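You operate a simulated robot arm through the tools that you are given. There is no shell and no other tool. Be economical: measure what you need, move in short steps, check, and stop when the job is done.

You run a simulated robot arm. Do the job below in one go: nothing can be reset, and whatever is moved stays where it is left.

TASK
Unbolt the bracket from the bracket clamp: bolt into the teal tray, bracket into the grey tray.
Fine: slacken it with the socket key, put the key back, open the clamp once the bolt is out. Set down upright: teal socket key, what you pick out.

Only the result counts: the job must be done as asked and must still hold three seconds after the hand-in. Knocking over, shifting, dropping, spilling or breaking anything else fails it.

THE ROBOT
A 6-joint arm with a two-finger parallel gripper, fixed in place. Base frame: the origin is at the foot of the arm, x ahead of it, y to its left, z up; the work surface is at about z = 0.8. Units: m, rad, N and s.
With the tool pointing down near the work surface it reaches from about 0.24 to 0.64 m from the base axis. Its first joint turns from -1.152 to 1.152 rad. Payload 2.7 kg.
The TCP is the grasp point between the finger pads, 0.023 m short of the fingertips. In the tool frame z runs along the fingers and y along their closing line. The gripper opens to 0.094 m. The fingers are 0.038 m wide and 0.01 m thick; the gripper's body (0.054 by 0.096 m) begins 0.039 m behind the TCP.
Orientation is told as [roll, pitch, yaw] about the base's x, y, z axes, in that order, counted from this pose: with the fingers straight down and closing along the base's y, the tool's x points along the base's -x, its y along +y and its z along -z.

THE INTERFACE
- The arm moves only by the tool send_rows. Its argument "series" is a list of rows, each an object of numbers (a shift or turn left out is 0, a gripper value left out holds the last): "x", "y", "z": the shift along the tool's x, y, z in units of 300 mm (1.0 is 300 mm); "wx", "wy", "wz": the turn, a rotation vector about the tool's x, y, z in units of 60 degrees (1.0 is 60 degrees). In form: [{"x": .., "y": .., "z": .., "wx": .., "wy": .., "wz": ..}, ...]. A call has 1 to 10 rows; each row is the pose to reach, as a shift and turn from the pose commanded when the call began, along the tool's axes at that moment. "jaw" is the gripper command, from -1 (fully open) to 1 (shut), values between in proportion, set as the call begins (left out, the last holds). A call with a number of a shift or a turn outside -1 to 1 is refused whole. A row lasts 0.2 s, in which the tool goes at most 0.05 m and 0.15 rad; a call with a longer step from one row to the next is refused whole, and so is a gripper value outside its range. A pose out of reach is approached as far as the arm can. The call stops where the force on the tool passes 50 N (or 10 N more than at its start, if that is more) or the arm is blocked; 0.2 s more then pass. The fingers move at their own pace (about 0.045 m/s each) and stop on an object; they squeeze with about 27 N. The grip force told is the motor's: it shows also when the fingers shut on nothing. Time passes only in rows, and 0.2 s behind the last, so rows that repeat a pose let the fingers close. The reply holds the time, the measured pose of the TCP, the force on the tool along the base axes, the opening and the grip force, in the units named above and with some noise, with the torque about the TCP (base axes, N m) and any sound that the robot's microphone picked up, and new pictures: "views" is both (left out), scene, wrist or none.
- Cameras (640 x 400 px; columns grow to the right, rows downward): "scene" is fixed at [0.0614, -0.4116, 1.4132]; the picture's right is [0.89, -0.46, 0.00], its down [-0.22, -0.42, -0.88] and it looks along [0.41, 0.78, -0.47] (base axes); focal length 317 px, centre (320, 200). "wrist" rides on the gripper at [0.087, 0.016, -0.075] in the tool frame; the picture's right is [-0.18, 0.98, 0.00], its down [-0.58, -0.11, -0.81] and it looks along [-0.79, -0.15, 0.59] (tool axes); focal length 243 px, centre (320, 200). There is no depth. A picture from a camera that has moved, and an enlarged one, comes with that camera's place and axes in the base frame and with its lens. The place of the scene camera against the robot may be out by one fixed shift of up to 0.012 m in any direction.
- enlarge(camera, box): a new picture of the part [left, top, right, bottom] of that camera's present view, enlarged. No time passes.
- finish_job(): hands the job in; it is judged then, once.

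Work in short steps. Places have to be worked out from the pictures, the camera data and where the tool is seen: move nearer, look again, correct. Check each grasp and each placing, and mend what went wrong. You have 120 turns and 200 pictures in all, those below and enlarged ones among them. Open the gripper and draw the arm clear of the work before you hand the job in, unless the task says otherwise; then end with one line.

The tools are called after "Call:" by a JSON object that holds its "fn" and its "kwargs". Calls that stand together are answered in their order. send_rows: Moves the arm, as the interface text tells. Its arguments: {"type":"object","properties":{"series":{"type":"array"},"jaw":{"type":"number"},"views":{"type":"string","enum":["both","scene","wrist","none"]}},"required":["series"]} The other tools are called the same way: enlarge (camera, box) takes an enlarged picture of a part of a camera's view; finish_job () hands the job in.

At the start:

```text
clock: 0.0
eef_pos: [0.2773, 0.2728, 1.2031]
tcp_rot: [0.0, 0.002, 0.002]
wrist_force: [0.4, -0.9, 0.3]
torque: [0.01, 0.02, -0.02]
opening: 0.094
grasp_force: 0.0
```

scene: 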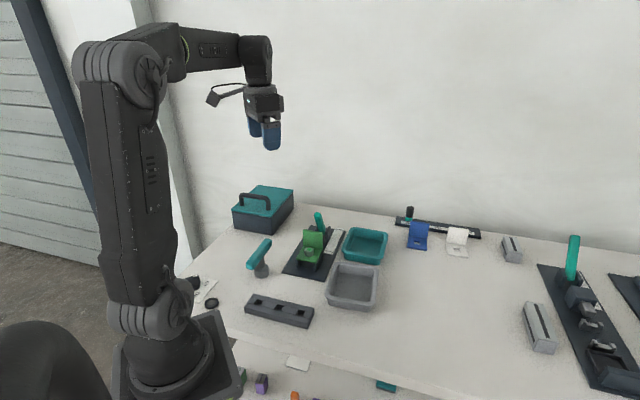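
wrist: 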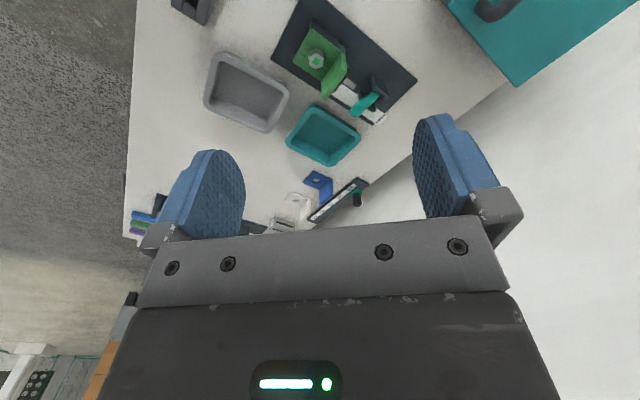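

The green bracket sits on a dark base near two trays. I'll enlarge both views to identify the key, clamp and bolt.

Call:
{"fn": "enlarge", "kwargs": {"camera": "scene", "box": [220, 180, 400, 340]}}

Call:
{"fn": "enlarge", "kwargs": {"camera": "wrist", "box": [180, 0, 440, 200]}}

Call:
{"fn": "enlarge", "kwargs": {"camera": "scene", "box": [380, 190, 640, 390]}}

```text
2.50 times, centred on (310, 260) of scene
camera zoom: at [0.0614, -0.4116, 1.4132], right [0.89, -0.46, 0.0], down [-0.22, -0.42, -0.88], along [0.41, 0.78, -0.47], focal length 793 px, centre (345, 50)
```

zoom: 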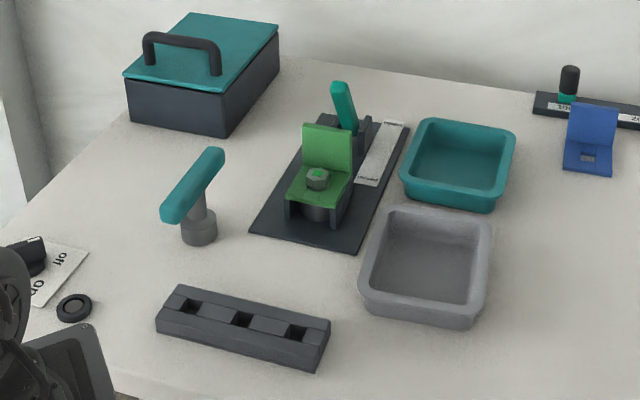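

```text
2.00 times, centred on (310, 100) of wrist
camera zoom: at [0.191, 0.2886, 1.2785], right [0.18, 0.98, 0.0], down [0.58, -0.11, 0.81], along [0.79, -0.15, -0.59], focal length 485 px, centre (340, 400)
```

zoom: 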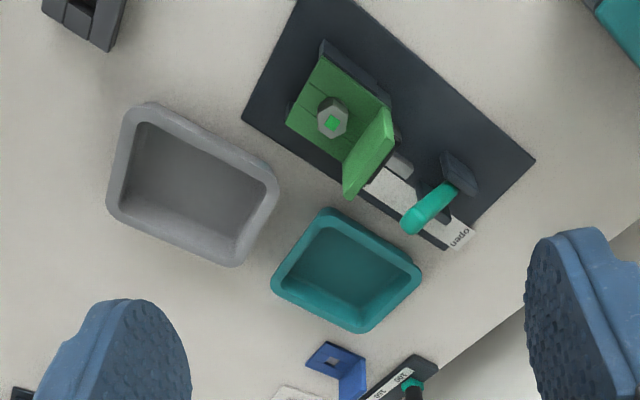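

```text
2.00 times, centred on (510, 290) of scene
camera zoom: at [0.0614, -0.4116, 1.4132], right [0.89, -0.46, 0.0], down [-0.22, -0.42, -0.88], along [0.41, 0.78, -0.47], focal length 634 px, centre (-60, 20)
```

zoom: 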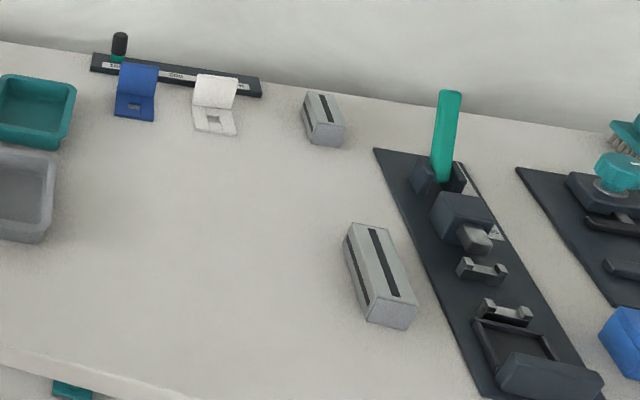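

The T-handled socket key stands at about (0.235, 0.28), and the bolt at about (0.37, 0.25). I'll descend for a closer look.

Call:
{"fn": "send_rows", "kwargs": {"series": [{"z": 0.16}, {"z": 0.32}, {"z": 0.48}, {"z": 0.6}], "views": "wrist"}}

```text
clock: 1.0
eef_pos: [0.2767, 0.2707, 1.0225]
tcp_rot: [0.004, -0.001, 0.002]
wrist_force: [-0.2, 0.9, 0.3]
torque: [-0.01, 0.02, -0.02]
opening: 0.094
grasp_force: 0.1
camera wrist: at [0.1904, 0.2879, 1.0989], right [0.18, 0.98, 0.0], down [0.58, -0.11, 0.81], along [0.79, -0.15, -0.59], focal length 243 px, centre (320, 200)
```

wrist: 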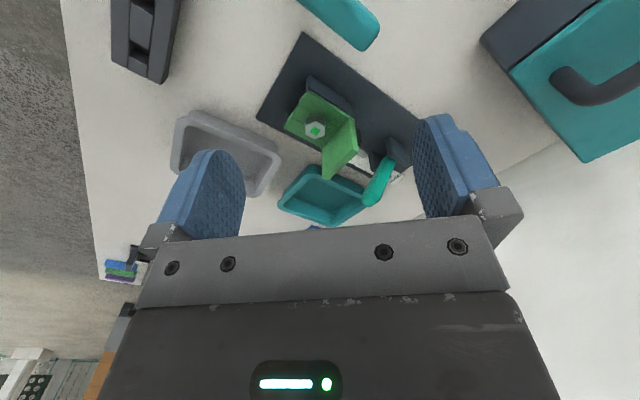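

Call:
{"fn": "enlarge", "kwargs": {"camera": "wrist", "box": [240, 0, 440, 220]}}

Call:
{"fn": "enlarge", "kwargs": {"camera": "scene", "box": [240, 200, 360, 285]}}

```text
1.82 times, centred on (340, 110) of wrist
camera zoom: at [0.1904, 0.2879, 1.0989], right [0.18, 0.98, 0.0], down [0.58, -0.11, 0.81], along [0.79, -0.15, -0.59], focal length 441 px, centre (284, 364)
```

zoom: 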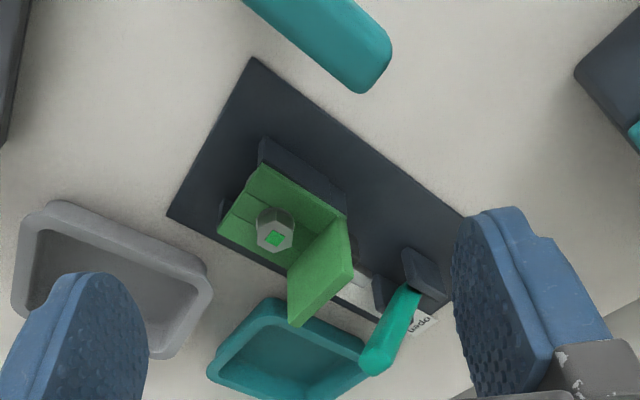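

```text
4.71 times, centred on (300, 242) of scene
camera zoom: at [0.0614, -0.4116, 1.4132], right [0.89, -0.46, 0.0], down [-0.22, -0.42, -0.88], along [0.41, 0.78, -0.47], focal length 1492 px, centre (414, 0)
```

zoom: 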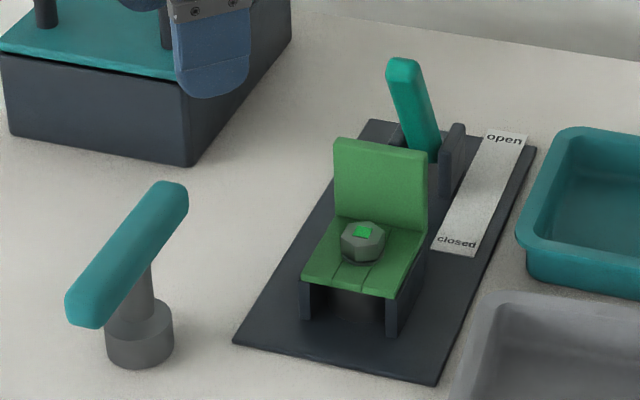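

Scene geometry: the clamp plate runs at 45° in the base frame. The bolt head is near (0.366, 0.249, 0.866). The key's handle also lies along about 45°, at z≈0.873. I'll hover above the key with the tool yawed +45°.

Call:
{"fn": "send_rows", "kwargs": {"series": [{"x": 0.023, "y": 0.006, "z": 0.0, "wz": -0.125}, {"x": 0.046, "y": 0.012, "z": 0.03, "wz": -0.25}, {"x": 0.07, "y": 0.018, "z": 0.06, "wz": -0.375}, {"x": 0.093, "y": 0.025, "z": 0.09, "wz": -0.5}, {"x": 0.116, "y": 0.031, "z": 0.12, "wz": -0.625}, {"x": 0.14, "y": 0.037, "z": 0.15, "wz": -0.75}, {"x": 0.14, "y": 0.037, "z": 0.15, "wz": -0.75}]}}

```text
clock: 2.6
eef_pos: [0.2362, 0.2831, 0.9765]
tcp_rot: [0.001, 0.0, 0.79]
wrist_force: [-0.1, -0.1, -0.4]
torque: [-0.02, 0.0, 0.03]
opening: 0.094
grasp_force: 0.0
camera wrist: at [0.1638, 0.2343, 1.0526], right [-0.57, 0.82, 0.0], down [0.49, 0.34, 0.81], along [0.66, 0.46, -0.59], focal length 243 px, centre (320, 200)
```

scene: 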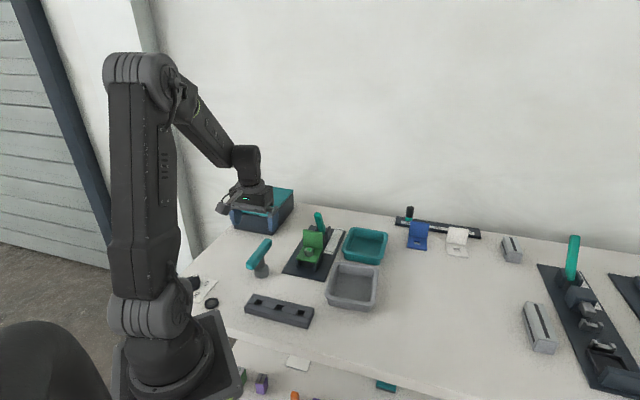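
wrist: 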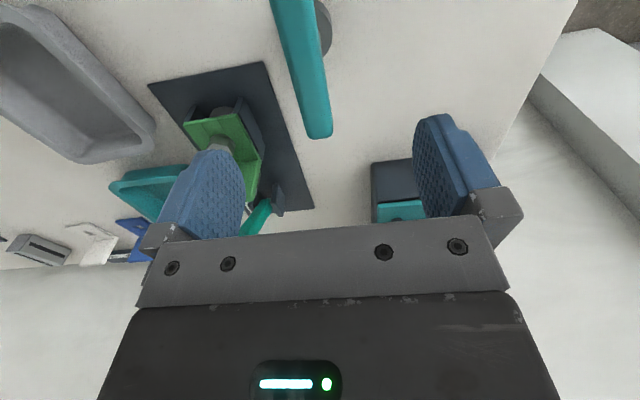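

The handle line passes about 1 cm to the tool's −y side. I'll correct that and descend halfway.

Call:
{"fn": "send_rows", "kwargs": {"series": [{"x": 0.028, "y": -0.035, "z": 0.0}, {"x": 0.028, "y": -0.035, "z": 0.08}, {"x": 0.028, "y": -0.035, "z": 0.15}, {"x": 0.028, "y": -0.035, "z": 0.15}]}}

Call:
{"fn": "enlarge", "kwargs": {"camera": "scene", "box": [200, 180, 340, 290]}}

```text
clock: 3.6
eef_pos: [0.2373, 0.2695, 0.9322]
tcp_rot: [-0.001, -0.001, 0.787]
wrist_force: [0.6, -0.6, 0.3]
torque: [0.03, 0.02, 0.01]
opening: 0.0942
grasp_force: 0.0
camera wrist: at [0.1648, 0.2204, 1.0084], right [-0.57, 0.82, 0.0], down [0.49, 0.33, 0.81], along [0.66, 0.46, -0.59], focal length 243 px, centre (320, 200)
```

scene: 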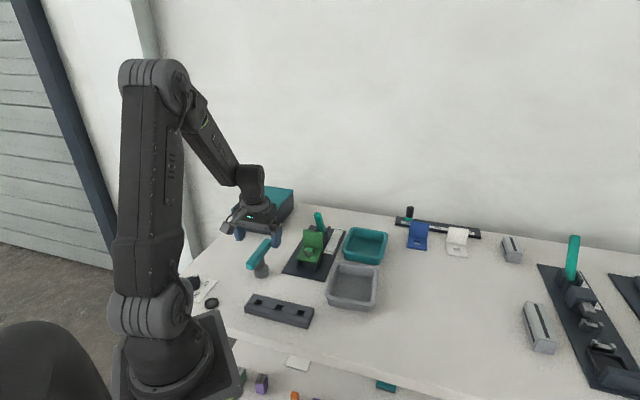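
wrist: 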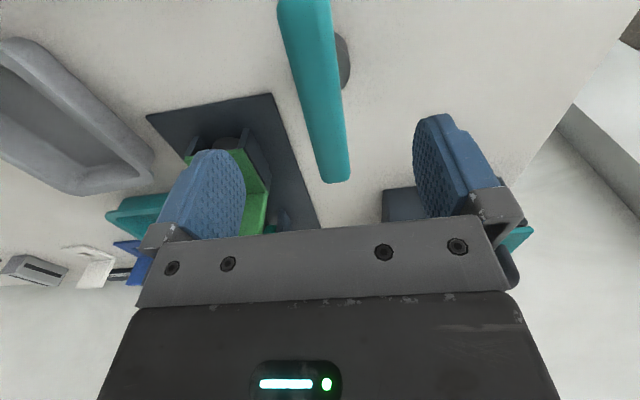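

```text
3.64 times, centred on (270, 235) of scene
camera zoom: at [0.0614, -0.4116, 1.4132], right [0.89, -0.46, 0.0], down [-0.22, -0.42, -0.88], along [0.41, 0.78, -0.47], focal length 1153 px, centre (502, 73)
```

zoom: 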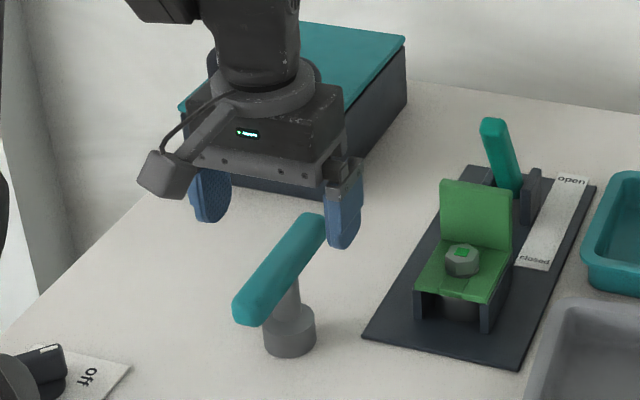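

The handle is centred between the fingers. I'll descend so the pads sit on the handle, then close.

Call:
{"fn": "send_rows", "kwargs": {"series": [{"x": -0.007, "z": 0.09}, {"x": -0.007, "z": 0.177}, {"x": -0.007, "z": 0.177}], "views": "wrist"}}

Call:
{"fn": "send_rows", "kwargs": {"series": [{"z": 0}, {"z": 0}, {"z": 0}, {"z": 0}, {"z": 0}], "jaw": 1}}

```text
clock: 4.4
eef_pos: [0.2397, 0.2702, 0.8797]
tcp_rot: [-0.002, -0.001, 0.787]
wrist_force: [0.0, -0.1, -0.1]
torque: [0.02, -0.01, 0.01]
opening: 0.0941
grasp_force: 0.1
camera wrist: at [0.1673, 0.2219, 0.9552], right [-0.57, 0.82, 0.0], down [0.49, 0.33, 0.81], along [0.66, 0.46, -0.59], focal length 243 px, centre (320, 200)
```

wrist: 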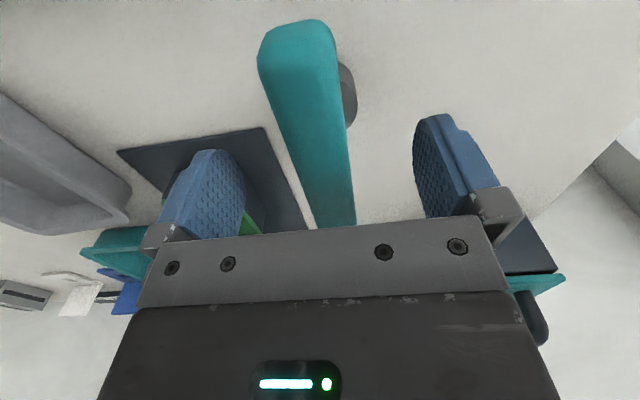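

```text
clock: 5.6
eef_pos: [0.2395, 0.2719, 0.8789]
tcp_rot: [0.001, 0.0, 0.786]
wrist_force: [0.1, -0.5, -0.2]
torque: [0.02, 0.06, 0.01]
opening: 0.0238
grasp_force: 27.3
camera wrist: at [0.1672, 0.2219, 0.9555], right [-0.57, 0.82, 0.0], down [0.49, 0.33, 0.81], along [0.66, 0.46, -0.59], focal length 243 px, centre (320, 200)
```

scene: 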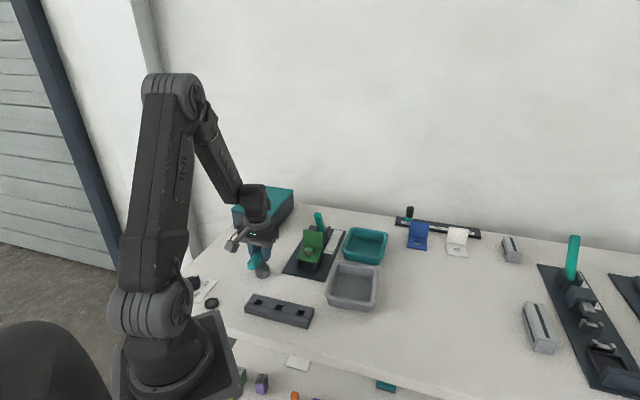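
wrist: 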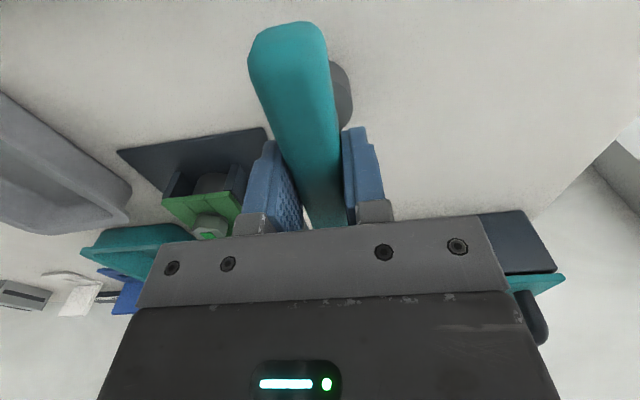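

The grip is firm: 24 mm opening, with the handle held near its centre. I'll lift the key 9 cm straight up and look.

Call:
{"fn": "send_rows", "kwargs": {"series": [{"z": -0.05}, {"z": -0.15}, {"z": -0.3}, {"z": -0.3}]}}

Call:
{"fn": "enlarge", "kwargs": {"camera": "scene", "box": [210, 180, 350, 290]}}

```text
clock: 6.6
eef_pos: [0.2382, 0.2726, 0.9695]
tcp_rot: [0.001, 0.0, 0.787]
wrist_force: [0.1, -0.3, -1.8]
torque: [-0.01, 0.02, 0.04]
opening: 0.0237
grasp_force: 27.1
camera wrist: at [0.1655, 0.2232, 1.045], right [-0.57, 0.82, 0.0], down [0.49, 0.33, 0.81], along [0.66, 0.46, -0.59], focal length 243 px, centre (320, 200)
```

scene: 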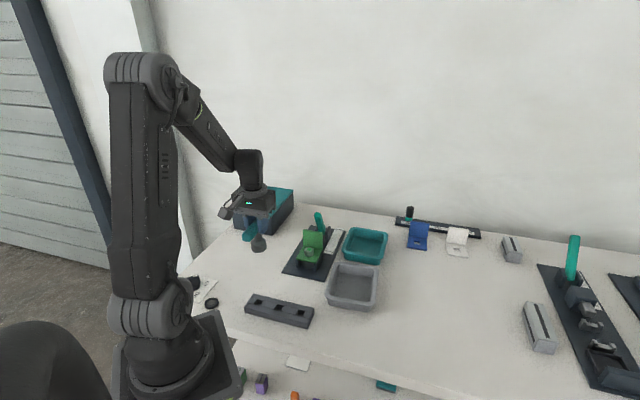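
wrist: 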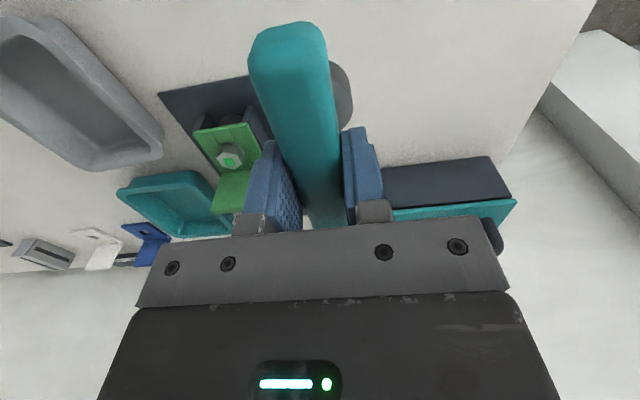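

```text
3.64 times, centred on (280, 235) of scene
camera zoom: at [0.0614, -0.4116, 1.4132], right [0.89, -0.46, 0.0], down [-0.22, -0.42, -0.88], along [0.41, 0.78, -0.47], focal length 1153 px, centre (466, 73)
```

zoom: 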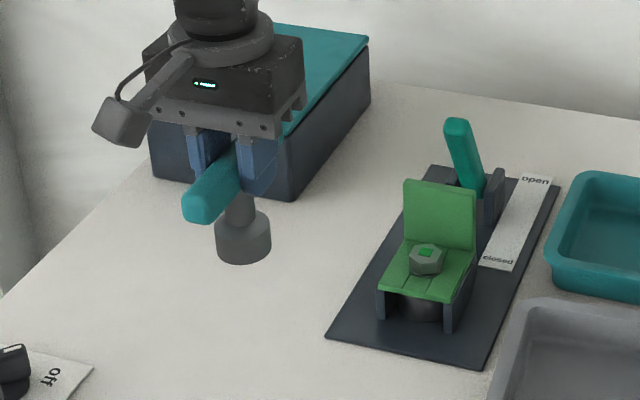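

The key is lifted cleanly. I'll enlarge the wrist view for a precise bolt fix.

Call:
{"fn": "enlarge", "kwargs": {"camera": "wrist", "box": [160, 100, 288, 180]}}

```text
5.00 times, centred on (224, 140) of wrist
camera zoom: at [0.1655, 0.2232, 1.045], right [-0.57, 0.82, 0.0], down [0.49, 0.33, 0.81], along [0.66, 0.46, -0.59], focal length 1213 px, centre (800, 500)
```

zoom: 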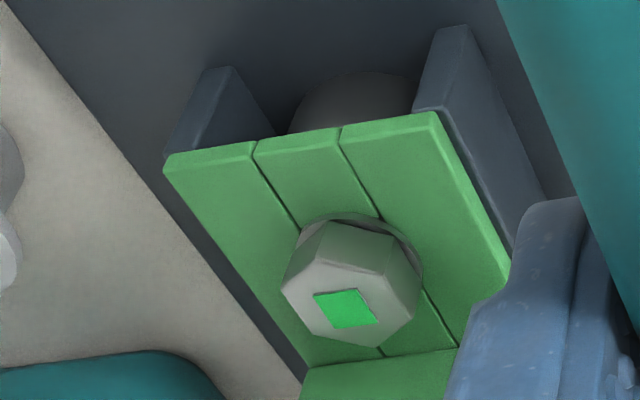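

Multi-view fix: the bolt top is at about (0.367, 0.2475, 0.8645) and the flange top at about 0.90. I'll raise the key and carry it above the bolt.

Call:
{"fn": "send_rows", "kwargs": {"series": [{"z": -0.13}, {"x": -0.08, "y": -0.12, "z": -0.133}, {"x": -0.16, "y": -0.24, "z": -0.133}, {"x": -0.243, "y": -0.3625, "z": -0.133}, {"x": -0.243, "y": -0.3625, "z": -0.133}, {"x": -0.243, "y": -0.3625, "z": -0.133}]}}

Call:
{"fn": "enlarge", "kwargs": {"camera": "scene", "box": [260, 180, 380, 280]}}

Call:
{"fn": "enlarge", "kwargs": {"camera": "wrist", "box": [230, 0, 430, 220]}}

```text
clock: 8.0
eef_pos: [0.3696, 0.2484, 1.0095]
tcp_rot: [-0.001, 0.0, 0.787]
wrist_force: [0.0, 0.2, -3.0]
torque: [-0.02, 0.02, 0.0]
opening: 0.0237
grasp_force: 27.0
camera wrist: at [0.2972, 0.1982, 1.085], right [-0.57, 0.82, 0.0], down [0.49, 0.33, 0.81], along [0.66, 0.46, -0.59], focal length 243 px, centre (320, 200)
```

scene: 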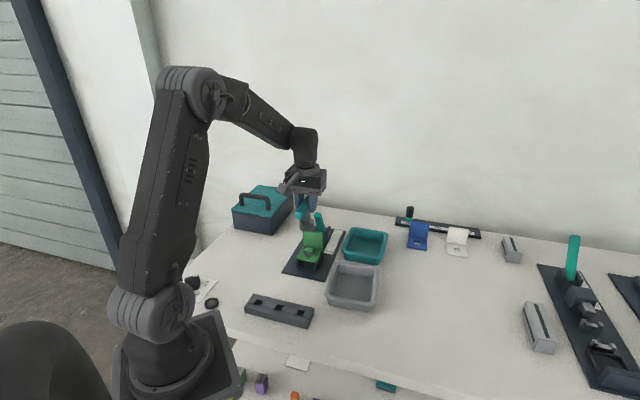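
wrist: 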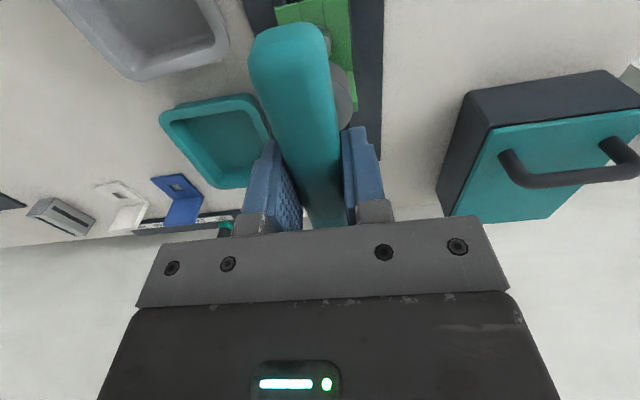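

```text
4.00 times, centred on (320, 230) of scene
camera zoom: at [0.0614, -0.4116, 1.4132], right [0.89, -0.46, 0.0], down [-0.22, -0.42, -0.88], along [0.41, 0.78, -0.47], focal length 1268 px, centre (320, 80)
```

zoom: 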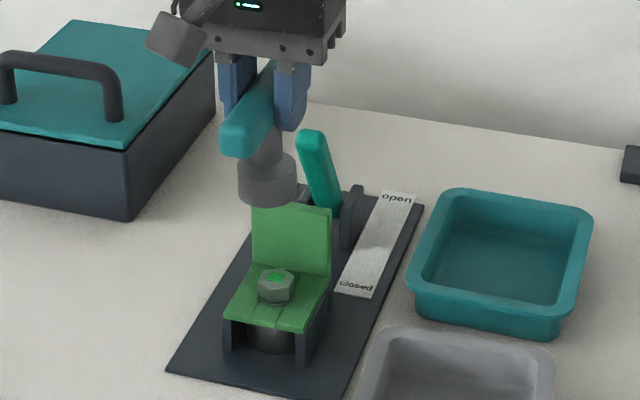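

```text
1.82 times, centred on (330, 110) of wrist
camera zoom: at [0.2972, 0.1982, 1.085], right [-0.57, 0.82, 0.0], down [0.49, 0.33, 0.81], along [0.66, 0.46, -0.59], focal length 441 px, centre (302, 364)
```

zoom: 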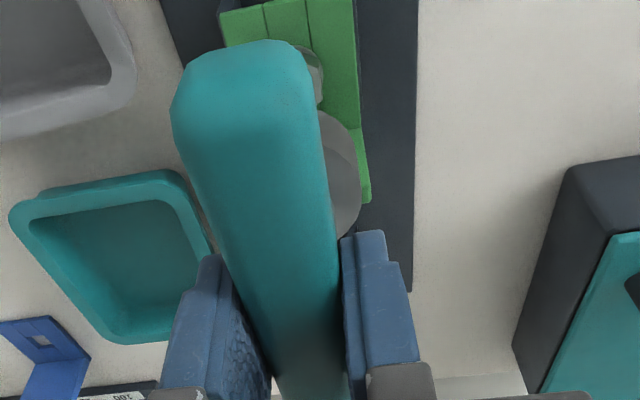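

I need a finer alignment between socket and bolt, so I'll enlarge both views tightly.

Call:
{"fn": "enlarge", "kwargs": {"camera": "scene", "box": [285, 205, 345, 275]}}

Call:
{"fn": "enlarge", "kwargs": {"camera": "wrist", "box": [300, 0, 380, 80]}}

```text
5.71 times, centred on (315, 240) of scene
camera zoom: at [0.0614, -0.4116, 1.4132], right [0.89, -0.46, 0.0], down [-0.22, -0.42, -0.88], along [0.41, 0.78, -0.47], focal length 1812 px, centre (349, -29)
```

zoom: 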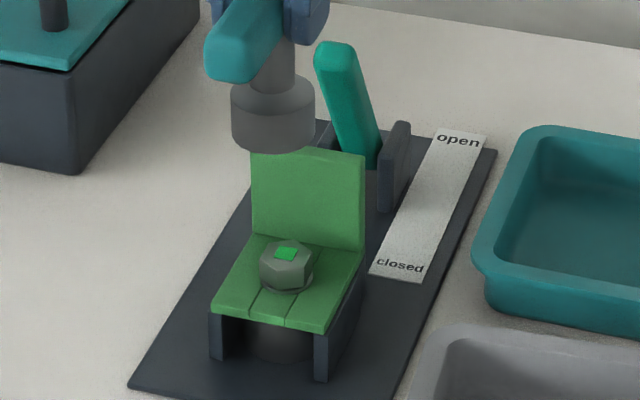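

```text
5.00 times, centred on (340, 40) of wrist
camera zoom: at [0.2972, 0.1982, 1.085], right [-0.57, 0.82, 0.0], down [0.49, 0.33, 0.81], along [0.66, 0.46, -0.59], focal length 1213 px, centre (220, 1000)
```

zoom: 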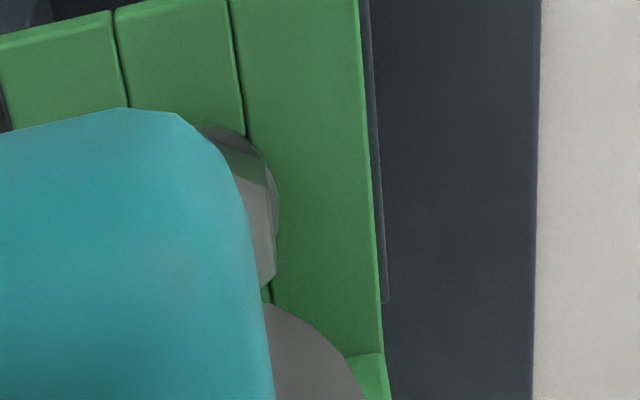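

Both views agree on a correction of about −4 mm along tool x and y. I'll apply it and descend 4.5 cm, staying above the bolt head.

Call:
{"fn": "send_rows", "kwargs": {"series": [{"x": -0.013, "y": -0.013}, {"x": -0.013, "y": -0.013, "z": 0.07}, {"x": -0.013, "y": -0.013, "z": 0.14}, {"x": -0.013, "y": -0.013, "z": 0.14}], "views": "none"}}

Call:
{"fn": "enlarge", "kwargs": {"camera": "scene", "box": [285, 205, 345, 275]}}

Call:
{"fn": "enlarge", "kwargs": {"camera": "wrist", "box": [240, 0, 400, 120]}}

```text
clock: 9.0
eef_pos: [0.3729, 0.2469, 0.9669]
tcp_rot: [-0.003, 0.001, 0.788]
wrist_force: [-1.0, -0.6, -2.6]
torque: [-0.01, 0.0, -0.03]
opening: 0.0238
grasp_force: 27.2
```

```text
5.71 times, centred on (315, 240) of scene
camera zoom: at [0.0614, -0.4115, 1.4132], right [0.89, -0.46, 0.0], down [-0.22, -0.42, -0.88], along [0.41, 0.78, -0.47], focal length 1812 px, centre (349, -29)
```

zoom: 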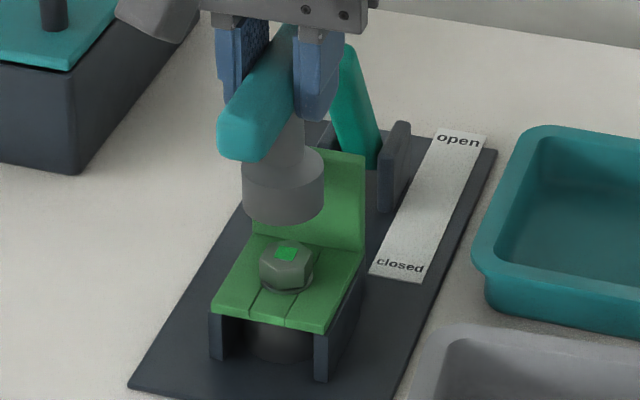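

```text
3.33 times, centred on (320, 60) of wrist
camera zoom: at [0.3014, 0.1976, 1.0426], right [-0.57, 0.82, 0.0], down [0.49, 0.33, 0.81], along [0.66, 0.46, -0.59], focal length 809 px, centre (320, 667)
```

zoom: 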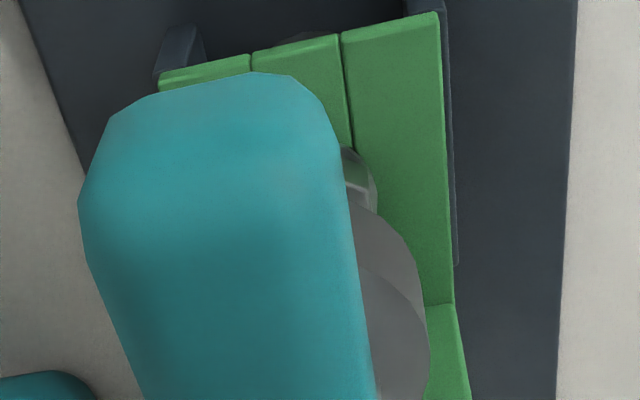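

The remaining offset is about +4 mm in x and −1 mm in y. I'll correct that and descend to just above the bolt head.

Call:
{"fn": "send_rows", "kwargs": {"series": [{"x": 0.013, "y": -0.004}, {"x": 0.013, "y": -0.004, "z": 0.05}, {"x": 0.013, "y": -0.004, "z": 0.05}], "views": "none"}}

Call:
{"fn": "enlarge", "kwargs": {"camera": "scene", "box": [290, 215, 340, 270]}}

Call:
{"fn": "enlarge", "kwargs": {"camera": "wrist", "box": [240, 0, 400, 120]}}

```text
clock: 9.8
eef_pos: [0.3722, 0.2424, 0.951]
tcp_rot: [0.001, -0.001, 0.788]
wrist_force: [0.2, 0.2, -2.0]
torque: [0.02, -0.04, 0.0]
opening: 0.0239
grasp_force: 27.1
```

```text
7.27 times, centred on (315, 242) of scene
camera zoom: at [0.0614, -0.4115, 1.4132], right [0.89, -0.46, 0.0], down [-0.22, -0.42, -0.88], along [0.41, 0.78, -0.47], focal length 2306 px, centre (356, -109)
```

zoom: 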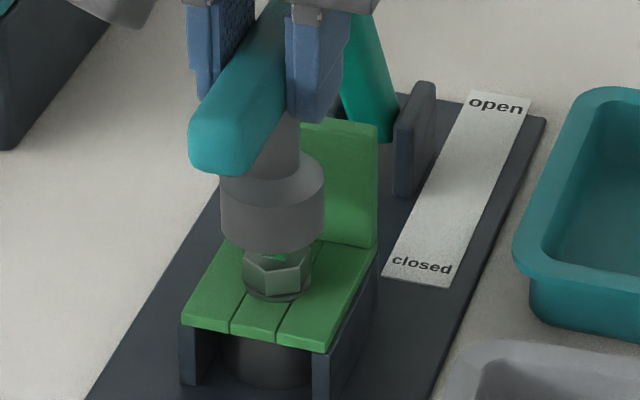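

```text
3.33 times, centred on (320, 60) of wrist
camera zoom: at [0.2988, 0.1933, 1.0277], right [-0.57, 0.82, 0.0], down [0.49, 0.33, 0.81], along [0.67, 0.46, -0.59], focal length 809 px, centre (320, 667)
```

zoom: 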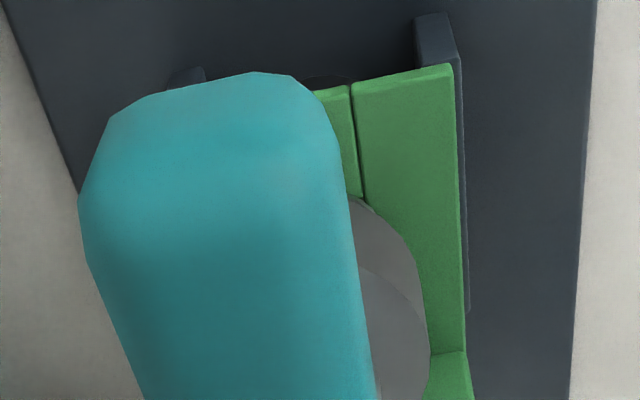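

The alignment looks within 1–2 mm. I'll lower gently and feel for contact.

Call:
{"fn": "send_rows", "kwargs": {"series": [{"z": 0.015}, {"z": 0.03}, {"z": 0.04}, {"z": 0.05}, {"z": 0.06}, {"z": 0.06}], "views": "none"}}

Call:
{"fn": "enlarge", "kwargs": {"camera": "scene", "box": [290, 215, 340, 270]}}

```text
clock: 11.2
eef_pos: [0.3706, 0.2427, 0.9358]
tcp_rot: [-0.001, -0.001, 0.788]
wrist_force: [-0.1, -0.6, -0.7]
torque: [-0.04, -0.04, -0.03]
opening: 0.0239
grasp_force: 27.0
```

```text
7.27 times, centred on (315, 242) of scene
camera zoom: at [0.0614, -0.4116, 1.4132], right [0.89, -0.46, 0.0], down [-0.22, -0.42, -0.88], along [0.41, 0.78, -0.47], focal length 2306 px, centre (356, -109)
```

zoom: 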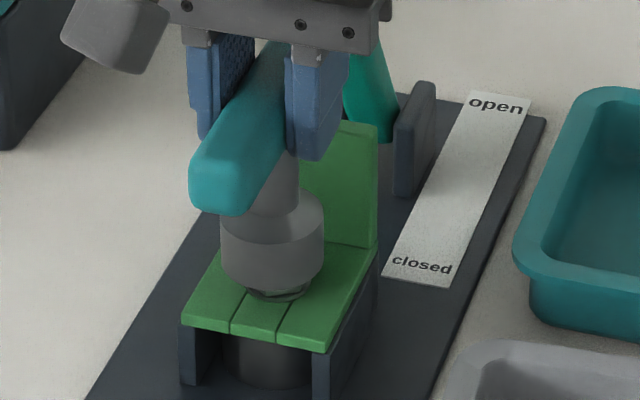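

There is no contact force yet, and the socket already covers most of the head. I'll continue down slowly.

Call:
{"fn": "send_rows", "kwargs": {"series": [{"z": 0.007}, {"z": 0.014}, {"z": 0.021}, {"z": 0.028}, {"z": 0.034}, {"z": 0.034}], "views": "none"}}

Call:
{"fn": "enlarge", "kwargs": {"camera": "scene", "box": [290, 215, 340, 270]}}

```text
clock: 12.6
eef_pos: [0.3712, 0.2422, 0.9251]
tcp_rot: [-0.002, -0.004, 0.787]
wrist_force: [1.6, 3.1, 18.5]
torque: [0.35, -0.3, -0.01]
opening: 0.024
grasp_force: 27.3
```

```text
7.27 times, centred on (315, 242) of scene
camera zoom: at [0.0612, -0.4116, 1.4132], right [0.89, -0.46, 0.0], down [-0.22, -0.42, -0.88], along [0.41, 0.78, -0.47], focal length 2306 px, centre (356, -109)
```

zoom: 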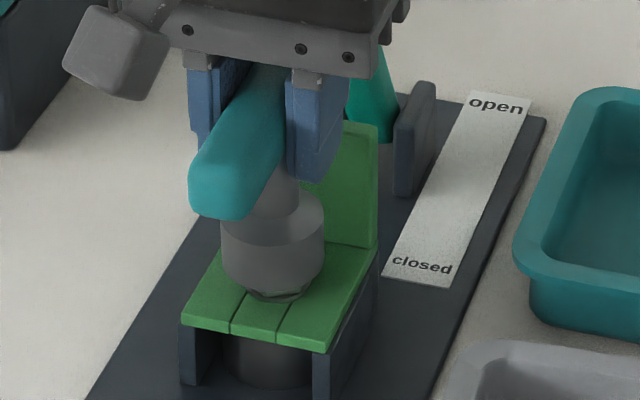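

The key met resistance and slid about 8 mm up in the fingers. The socket rim is now well below the top of the bolt head, so it appears seated. I'll relax the push slightly and turn counter-clockwise in a small trial while watching the torque.

Call:
{"fn": "send_rows", "kwargs": {"series": [{"z": -0.007}, {"z": -0.007, "wz": -0.06}, {"z": -0.007, "wz": -0.12}, {"z": -0.007, "wz": -0.18}, {"z": -0.007, "wz": -0.24}, {"z": -0.007, "wz": -0.24}], "views": "none"}}

Call:
{"fn": "enlarge", "kwargs": {"camera": "scene", "box": [290, 215, 340, 270]}}

```text
clock: 14.0
eef_pos: [0.3706, 0.2422, 0.9254]
tcp_rot: [0.0, -0.001, 1.037]
wrist_force: [0.1, -0.2, -1.9]
torque: [-0.01, -0.01, -0.01]
opening: 0.0241
grasp_force: 26.6
```

```text
7.27 times, centred on (315, 242) of scene
camera zoom: at [0.0614, -0.4115, 1.4132], right [0.89, -0.46, 0.0], down [-0.22, -0.42, -0.88], along [0.41, 0.78, -0.47], focal length 2306 px, centre (356, -109)
```

zoom: 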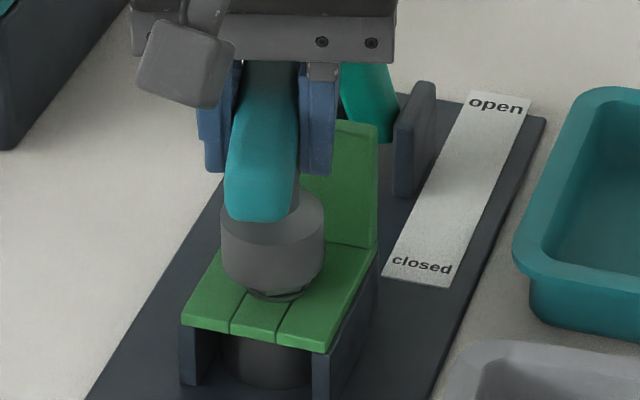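

No torque resistance yet. I'll keep turning with light downward pressure and watch for torque or a drop.

Call:
{"fn": "send_rows", "kwargs": {"series": [{"z": 0.008}, {"z": 0.008, "wz": -0.06}, {"z": 0.008, "wz": -0.12}, {"z": 0.008, "wz": -0.18}, {"z": 0.008, "wz": -0.24}, {"z": 0.008, "wz": -0.3}, {"z": 0.008, "wz": -0.36}, {"z": 0.008, "wz": -0.36}], "views": "none"}}

Call:
{"fn": "enlarge", "kwargs": {"camera": "scene", "box": [290, 215, 340, 270]}}

```text
clock: 15.8
eef_pos: [0.37, 0.2425, 0.9248]
tcp_rot: [-0.002, -0.003, 1.418]
wrist_force: [6.2, -0.6, 20.4]
torque: [0.15, -0.6, -0.02]
opening: 0.0241
grasp_force: 27.5
```

```text
7.27 times, centred on (315, 242) of scene
camera zoom: at [0.0613, -0.4117, 1.4131], right [0.89, -0.46, 0.0], down [-0.22, -0.42, -0.88], along [0.41, 0.78, -0.47], focal length 2306 px, centre (356, -109)
```

zoom: 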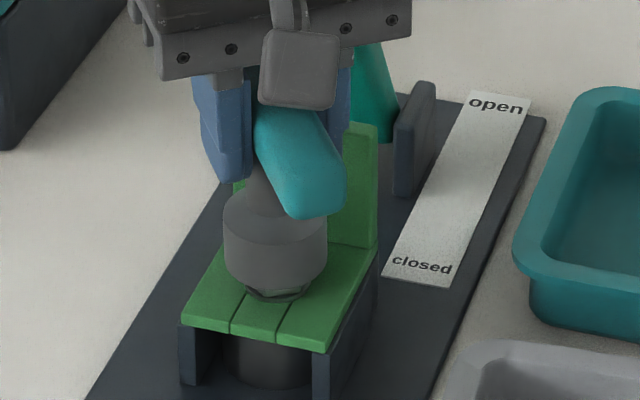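

I'll zoom hard on the socket/bolt interface from both cameras to see whether it is seated.

Call:
{"fn": "enlarge", "kwargs": {"camera": "scene", "box": [302, 238, 326, 262]}}

Call:
{"fn": "enlarge", "kwargs": {"camera": "wrist", "box": [220, 0, 420, 120]}}

```text
16.00 times, centred on (314, 250) of scene
camera zoom: at [0.0613, -0.4117, 1.4131], right [0.89, -0.46, 0.0], down [-0.22, -0.42, -0.88], along [0.41, 0.78, -0.47], focal length 5072 px, centre (416, -600)
```

zoom: 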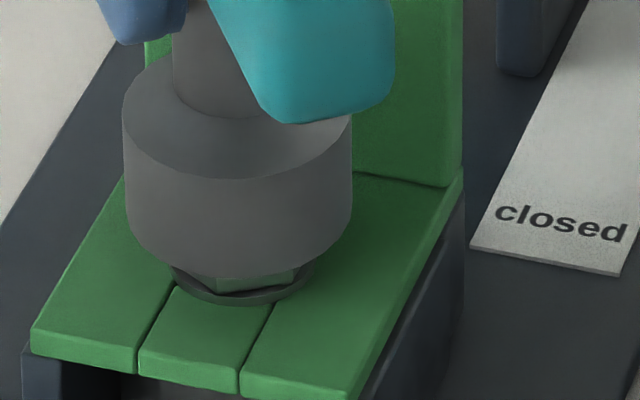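

```text
3.20 times, centred on (320, 60) of wrist
camera zoom: at [0.3416, 0.1604, 1.0003], right [-0.94, 0.33, 0.0], down [0.19, 0.56, 0.81], along [0.27, 0.76, -0.59], focal length 776 px, centre (320, 648)
```

zoom: 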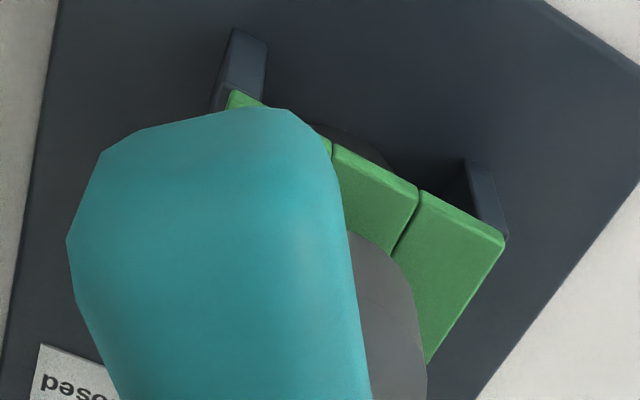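

The contact torque (acting about 12 mm toward the flange side) and the geometry indicate the socket is resting on the head about 6 mm short, toward the robot. I'll lift 1.2 cm, rotate back to 45° and shift by about (+3.5, +5) mm.

Call:
{"fn": "send_rows", "kwargs": {"series": [{"z": -0.04}, {"z": -0.045, "x": -0.018, "y": -0.009, "wz": 0.12}, {"z": -0.045, "x": -0.018, "y": -0.009, "wz": 0.24}, {"z": -0.045, "x": -0.018, "y": -0.009, "wz": 0.36}, {"z": -0.045, "x": -0.018, "y": -0.009, "wz": 0.48}, {"z": -0.045, "x": -0.018, "y": -0.009, "wz": 0.6}, {"z": -0.045, "x": -0.018, "y": -0.009, "wz": 0.6}], "views": "none"}}

Call:
{"fn": "enlarge", "kwargs": {"camera": "scene", "box": [296, 226, 332, 262]}}

Call:
{"fn": "enlarge", "kwargs": {"camera": "wrist", "box": [240, 0, 400, 120]}}

```text
clock: 17.4
eef_pos: [0.3746, 0.2478, 0.9376]
tcp_rot: [-0.001, 0.001, 0.786]
wrist_force: [0.0, -0.4, -1.9]
torque: [0.04, 0.03, -0.03]
opening: 0.024
grasp_force: 26.7
```

```text
11.11 times, centred on (314, 244) of scene
camera zoom: at [0.0614, -0.4115, 1.4132], right [0.89, -0.46, 0.0], down [-0.22, -0.42, -0.88], along [0.41, 0.78, -0.47], focal length 3522 px, centre (387, -289)
```

zoom: 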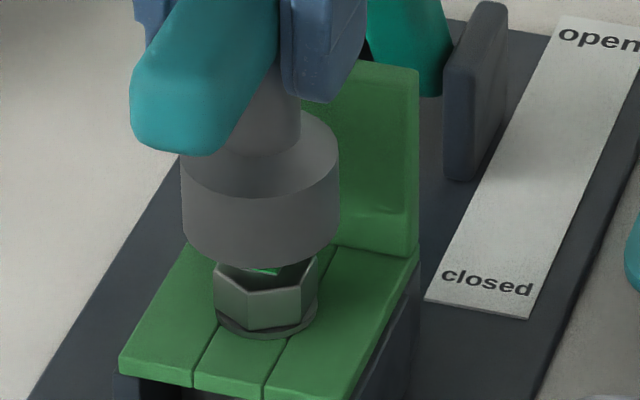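

```text
3.33 times, centred on (320, 60) of wrist
camera zoom: at [0.3013, 0.1986, 1.013], right [-0.56, 0.83, 0.0], down [0.49, 0.33, 0.81], along [0.67, 0.46, -0.59], focal length 809 px, centre (320, 667)
```

zoom: 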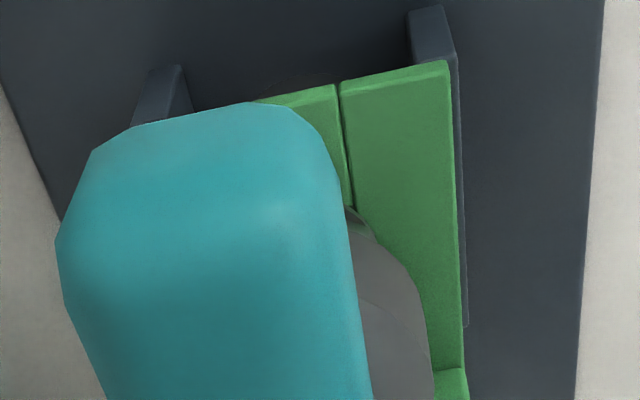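

The bolt's hex vertices lie along the 45° direction, matching the handle, so yaw 0.787 should be aligned. I'll make a small residual shift and press down gently.

Call:
{"fn": "send_rows", "kwargs": {"series": [{"x": -0.007, "y": 0.0}, {"x": -0.007, "y": 0.0, "z": 0.015}, {"x": -0.007, "y": 0.0, "z": 0.03}, {"x": -0.007, "y": 0.0, "z": 0.04}, {"x": -0.007, "y": 0.0, "z": 0.05}, {"x": -0.007, "y": 0.0, "z": 0.06}, {"x": -0.007, "y": 0.0, "z": 0.06}], "views": "none"}}

Call:
{"fn": "enlarge", "kwargs": {"camera": "scene", "box": [296, 226, 332, 262]}}

```text
clock: 19.0
eef_pos: [0.3758, 0.2477, 0.9193]
tcp_rot: [0.001, 0.002, 0.785]
wrist_force: [-2.2, -0.9, -0.1]
torque: [-0.05, 0.2, -0.01]
opening: 0.024
grasp_force: 27.2
```

```text
11.11 times, centred on (314, 244) of scene
camera zoom: at [0.0613, -0.4116, 1.4132], right [0.89, -0.46, 0.0], down [-0.22, -0.42, -0.88], along [0.41, 0.78, -0.47], focal length 3522 px, centre (387, -289)
```

zoom: 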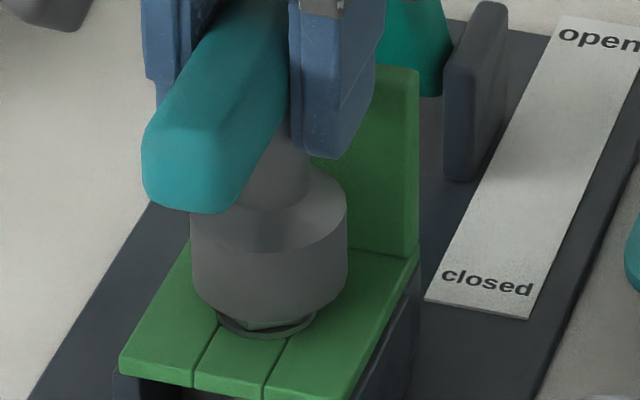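

The socket is sliding over the head with no vertical resistance. I'll continue down a few more millimetres.

Call:
{"fn": "send_rows", "kwargs": {"series": [{"z": 0.007}, {"z": 0.014}, {"z": 0.021}, {"z": 0.021}], "views": "none"}}

Call:
{"fn": "enlarge", "kwargs": {"camera": "scene", "box": [296, 226, 332, 262]}}

```text
clock: 20.0
eef_pos: [0.3759, 0.2481, 0.9131]
tcp_rot: [-0.001, -0.001, 0.786]
wrist_force: [-3.3, -1.3, -0.4]
torque: [-0.11, 0.23, 0.0]
opening: 0.0241
grasp_force: 27.3
```

```text
11.11 times, centred on (314, 244) of scene
camera zoom: at [0.0613, -0.4116, 1.4132], right [0.89, -0.46, 0.0], down [-0.22, -0.42, -0.88], along [0.41, 0.78, -0.47], focal length 3522 px, centre (387, -289)
```

zoom: 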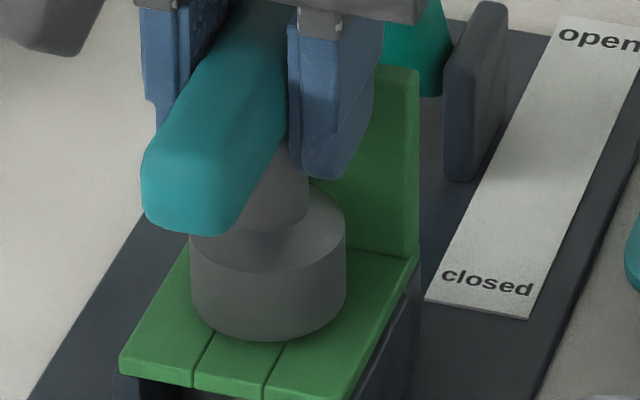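

The socket is fully seated. The fingertips now reach below the flange top, so I'll regrip about 13 mm higher to clear the flange when turning.

Call:
{"fn": "send_rows", "kwargs": {"series": [{"x": 0.004, "y": 0.001}, {"x": 0.004, "y": 0.001}, {"x": 0.004, "y": 0.001}, {"x": 0.004, "y": 0.001, "z": -0.02}, {"x": 0.004, "y": 0.001, "z": -0.044}, {"x": 0.004, "y": 0.001, "z": -0.044}], "jaw": 0.3, "views": "none"}}

Call:
{"fn": "send_rows", "kwargs": {"series": [{"z": 0}, {"z": 0}, {"z": 0}], "jaw": 1, "views": "wrist"}}

Call:
{"fn": "enlarge", "kwargs": {"camera": "scene", "box": [290, 215, 340, 265]}}

```text
clock: 21.4
eef_pos: [0.3753, 0.2474, 0.9273]
tcp_rot: [-0.001, 0.0, 0.787]
wrist_force: [0.1, 0.0, 0.0]
torque: [0.01, 0.01, -0.03]
opening: 0.0327
grasp_force: 0.1
```

```text
clock: 22.2
eef_pos: [0.3741, 0.248, 0.9273]
tcp_rot: [0.001, -0.001, 0.787]
wrist_force: [-1.5, 0.1, 2.8]
torque: [-0.04, 0.11, 0.02]
opening: 0.024
grasp_force: 26.8
camera wrist: at [0.3024, 0.1985, 1.0024], right [-0.57, 0.82, 0.0], down [0.49, 0.33, 0.81], along [0.67, 0.46, -0.59], focal length 243 px, centre (320, 200)
```

wrist: 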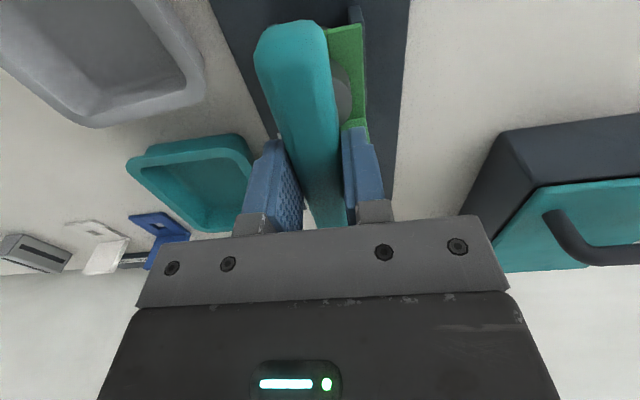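

```text
8.00 times, centred on (315, 240) of scene
camera zoom: at [0.0613, -0.4116, 1.4132], right [0.89, -0.46, 0.0], down [-0.22, -0.42, -0.88], along [0.41, 0.78, -0.47], focal length 2536 px, centre (360, -120)
```

zoom: 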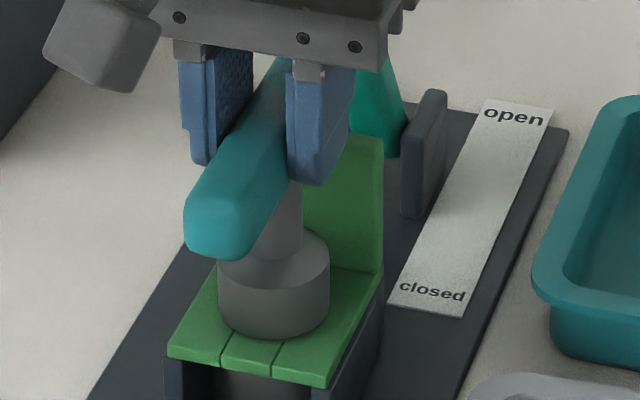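

Regripped with the socket seated. Now I'll turn counter-clockwise in a small step and read the torque.

Call:
{"fn": "send_rows", "kwargs": {"series": [{"wz": -0.08}, {"wz": -0.16}, {"wz": -0.24}, {"wz": -0.32}, {"wz": -0.32}], "views": "none"}}

```text
clock: 23.4
eef_pos: [0.3745, 0.248, 0.9269]
tcp_rot: [0.001, 0.001, 1.122]
wrist_force: [-2.5, -14.0, 11.8]
torque: [-0.68, 0.14, -0.57]
opening: 0.0239
grasp_force: 26.8
```

Torque resistance appeared, so the hex is engaged. I'll keep turning.

Call:
{"fn": "send_rows", "kwargs": {"series": [{"wz": -0.08}, {"wz": -0.16}, {"wz": -0.24}, {"wz": -0.32}, {"wz": -0.4}, {"wz": -0.4}], "views": "none"}}

Call:
{"fn": "enlarge", "kwargs": {"camera": "scene", "box": [290, 215, 340, 265]}}

```text
clock: 24.8
eef_pos: [0.3745, 0.2481, 0.9263]
tcp_rot: [-0.003, -0.001, 1.542]
wrist_force: [2.6, -12.0, 7.9]
torque: [-0.66, -0.08, -0.58]
opening: 0.0239
grasp_force: 26.9
```

```text
8.00 times, centred on (315, 240) of scene
camera zoom: at [0.0613, -0.4119, 1.4131], right [0.89, -0.46, 0.0], down [-0.22, -0.42, -0.88], along [0.41, 0.78, -0.47], focal length 2536 px, centre (360, -120)
```

zoom: 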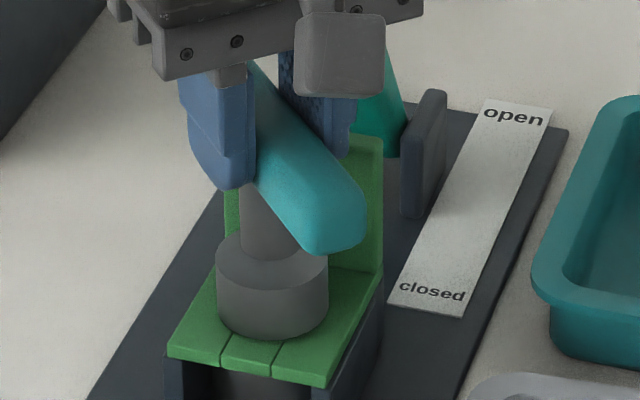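

The key is turning with the bolt at steady torque. I'll relax the side load slightly and continue turning.

Call:
{"fn": "send_rows", "kwargs": {"series": [{"x": 0.005, "wz": -0.08}, {"x": 0.006, "wz": -0.16}, {"x": 0.006, "wz": -0.24}, {"x": 0.006, "wz": -0.32}, {"x": 0.006, "wz": -0.4}, {"x": 0.006, "wz": -0.48}, {"x": 0.006, "wz": -0.48}], "views": "none"}}

Call:
{"fn": "enlarge", "kwargs": {"camera": "scene", "box": [290, 215, 340, 265]}}

```text
clock: 26.4
eef_pos: [0.3752, 0.247, 0.9264]
tcp_rot: [-0.002, 0.001, 2.044]
wrist_force: [-2.0, 12.2, 4.2]
torque: [0.83, 0.24, -0.42]
opening: 0.0238
grasp_force: 27.2
```

```text
8.00 times, centred on (315, 240) of scene
camera zoom: at [0.0612, -0.4113, 1.4133], right [0.89, -0.46, 0.0], down [-0.22, -0.42, -0.88], along [0.41, 0.78, -0.47], focal length 2536 px, centre (360, -120)
```

zoom: 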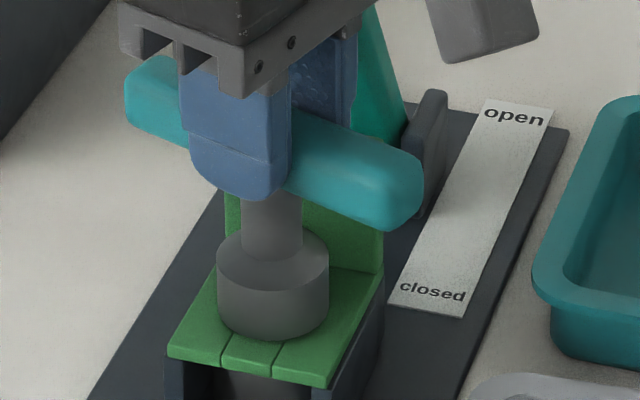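

72° turned so far, with torque dropping a little. I'll continue turning.

Call:
{"fn": "send_rows", "kwargs": {"series": [{"x": -0.002, "y": 0.001, "wz": -0.08}, {"x": -0.002, "y": 0.001, "wz": -0.16}, {"x": -0.002, "y": 0.001, "wz": -0.24}, {"x": -0.002, "y": 0.001, "wz": -0.32}, {"x": -0.002, "y": 0.001, "wz": -0.4}, {"x": -0.002, "y": 0.001, "wz": -0.48}, {"x": -0.002, "y": 0.001, "wz": -0.48}], "views": "none"}}

Call:
{"fn": "enlarge", "kwargs": {"camera": "scene", "box": [290, 215, 340, 265]}}

```text
clock: 28.0
eef_pos: [0.3749, 0.2466, 0.9274]
tcp_rot: [0.001, 0.003, 2.548]
wrist_force: [10.6, -1.0, 6.3]
torque: [-0.2, -0.86, -0.12]
opening: 0.0239
grasp_force: 27.1
```

```text
8.00 times, centred on (315, 240) of scene
camera zoom: at [0.0615, -0.4116, 1.4131], right [0.89, -0.46, 0.0], down [-0.22, -0.42, -0.88], along [0.41, 0.78, -0.47], focal length 2536 px, centre (360, -120)
```

zoom: 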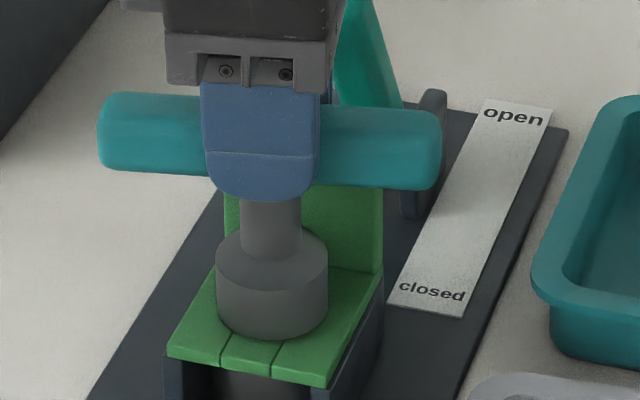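

Torque has fallen to 0.12, so it is loosening. I'll go one more step.

Call:
{"fn": "send_rows", "kwargs": {"series": [{"x": 0.002, "y": -0.001, "wz": -0.08}, {"x": 0.002, "y": -0.001, "wz": -0.16}, {"x": 0.002, "y": -0.001, "wz": -0.24}, {"x": 0.002, "y": -0.001, "wz": -0.32}, {"x": 0.002, "y": -0.001, "wz": -0.4}, {"x": 0.002, "y": -0.001, "wz": -0.4}], "views": "scene"}}

```text
clock: 29.4
eef_pos: [0.3752, 0.2468, 0.927]
tcp_rot: [-0.003, 0.001, 2.966]
wrist_force: [10.9, 0.1, 6.3]
torque: [-0.04, -0.88, -0.02]
opening: 0.0236
grasp_force: 27.3
```

scene: 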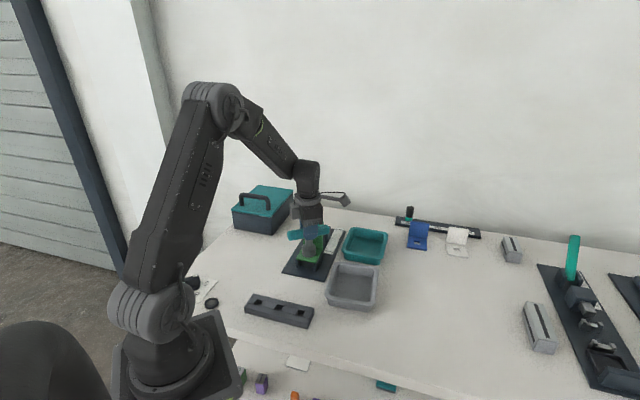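

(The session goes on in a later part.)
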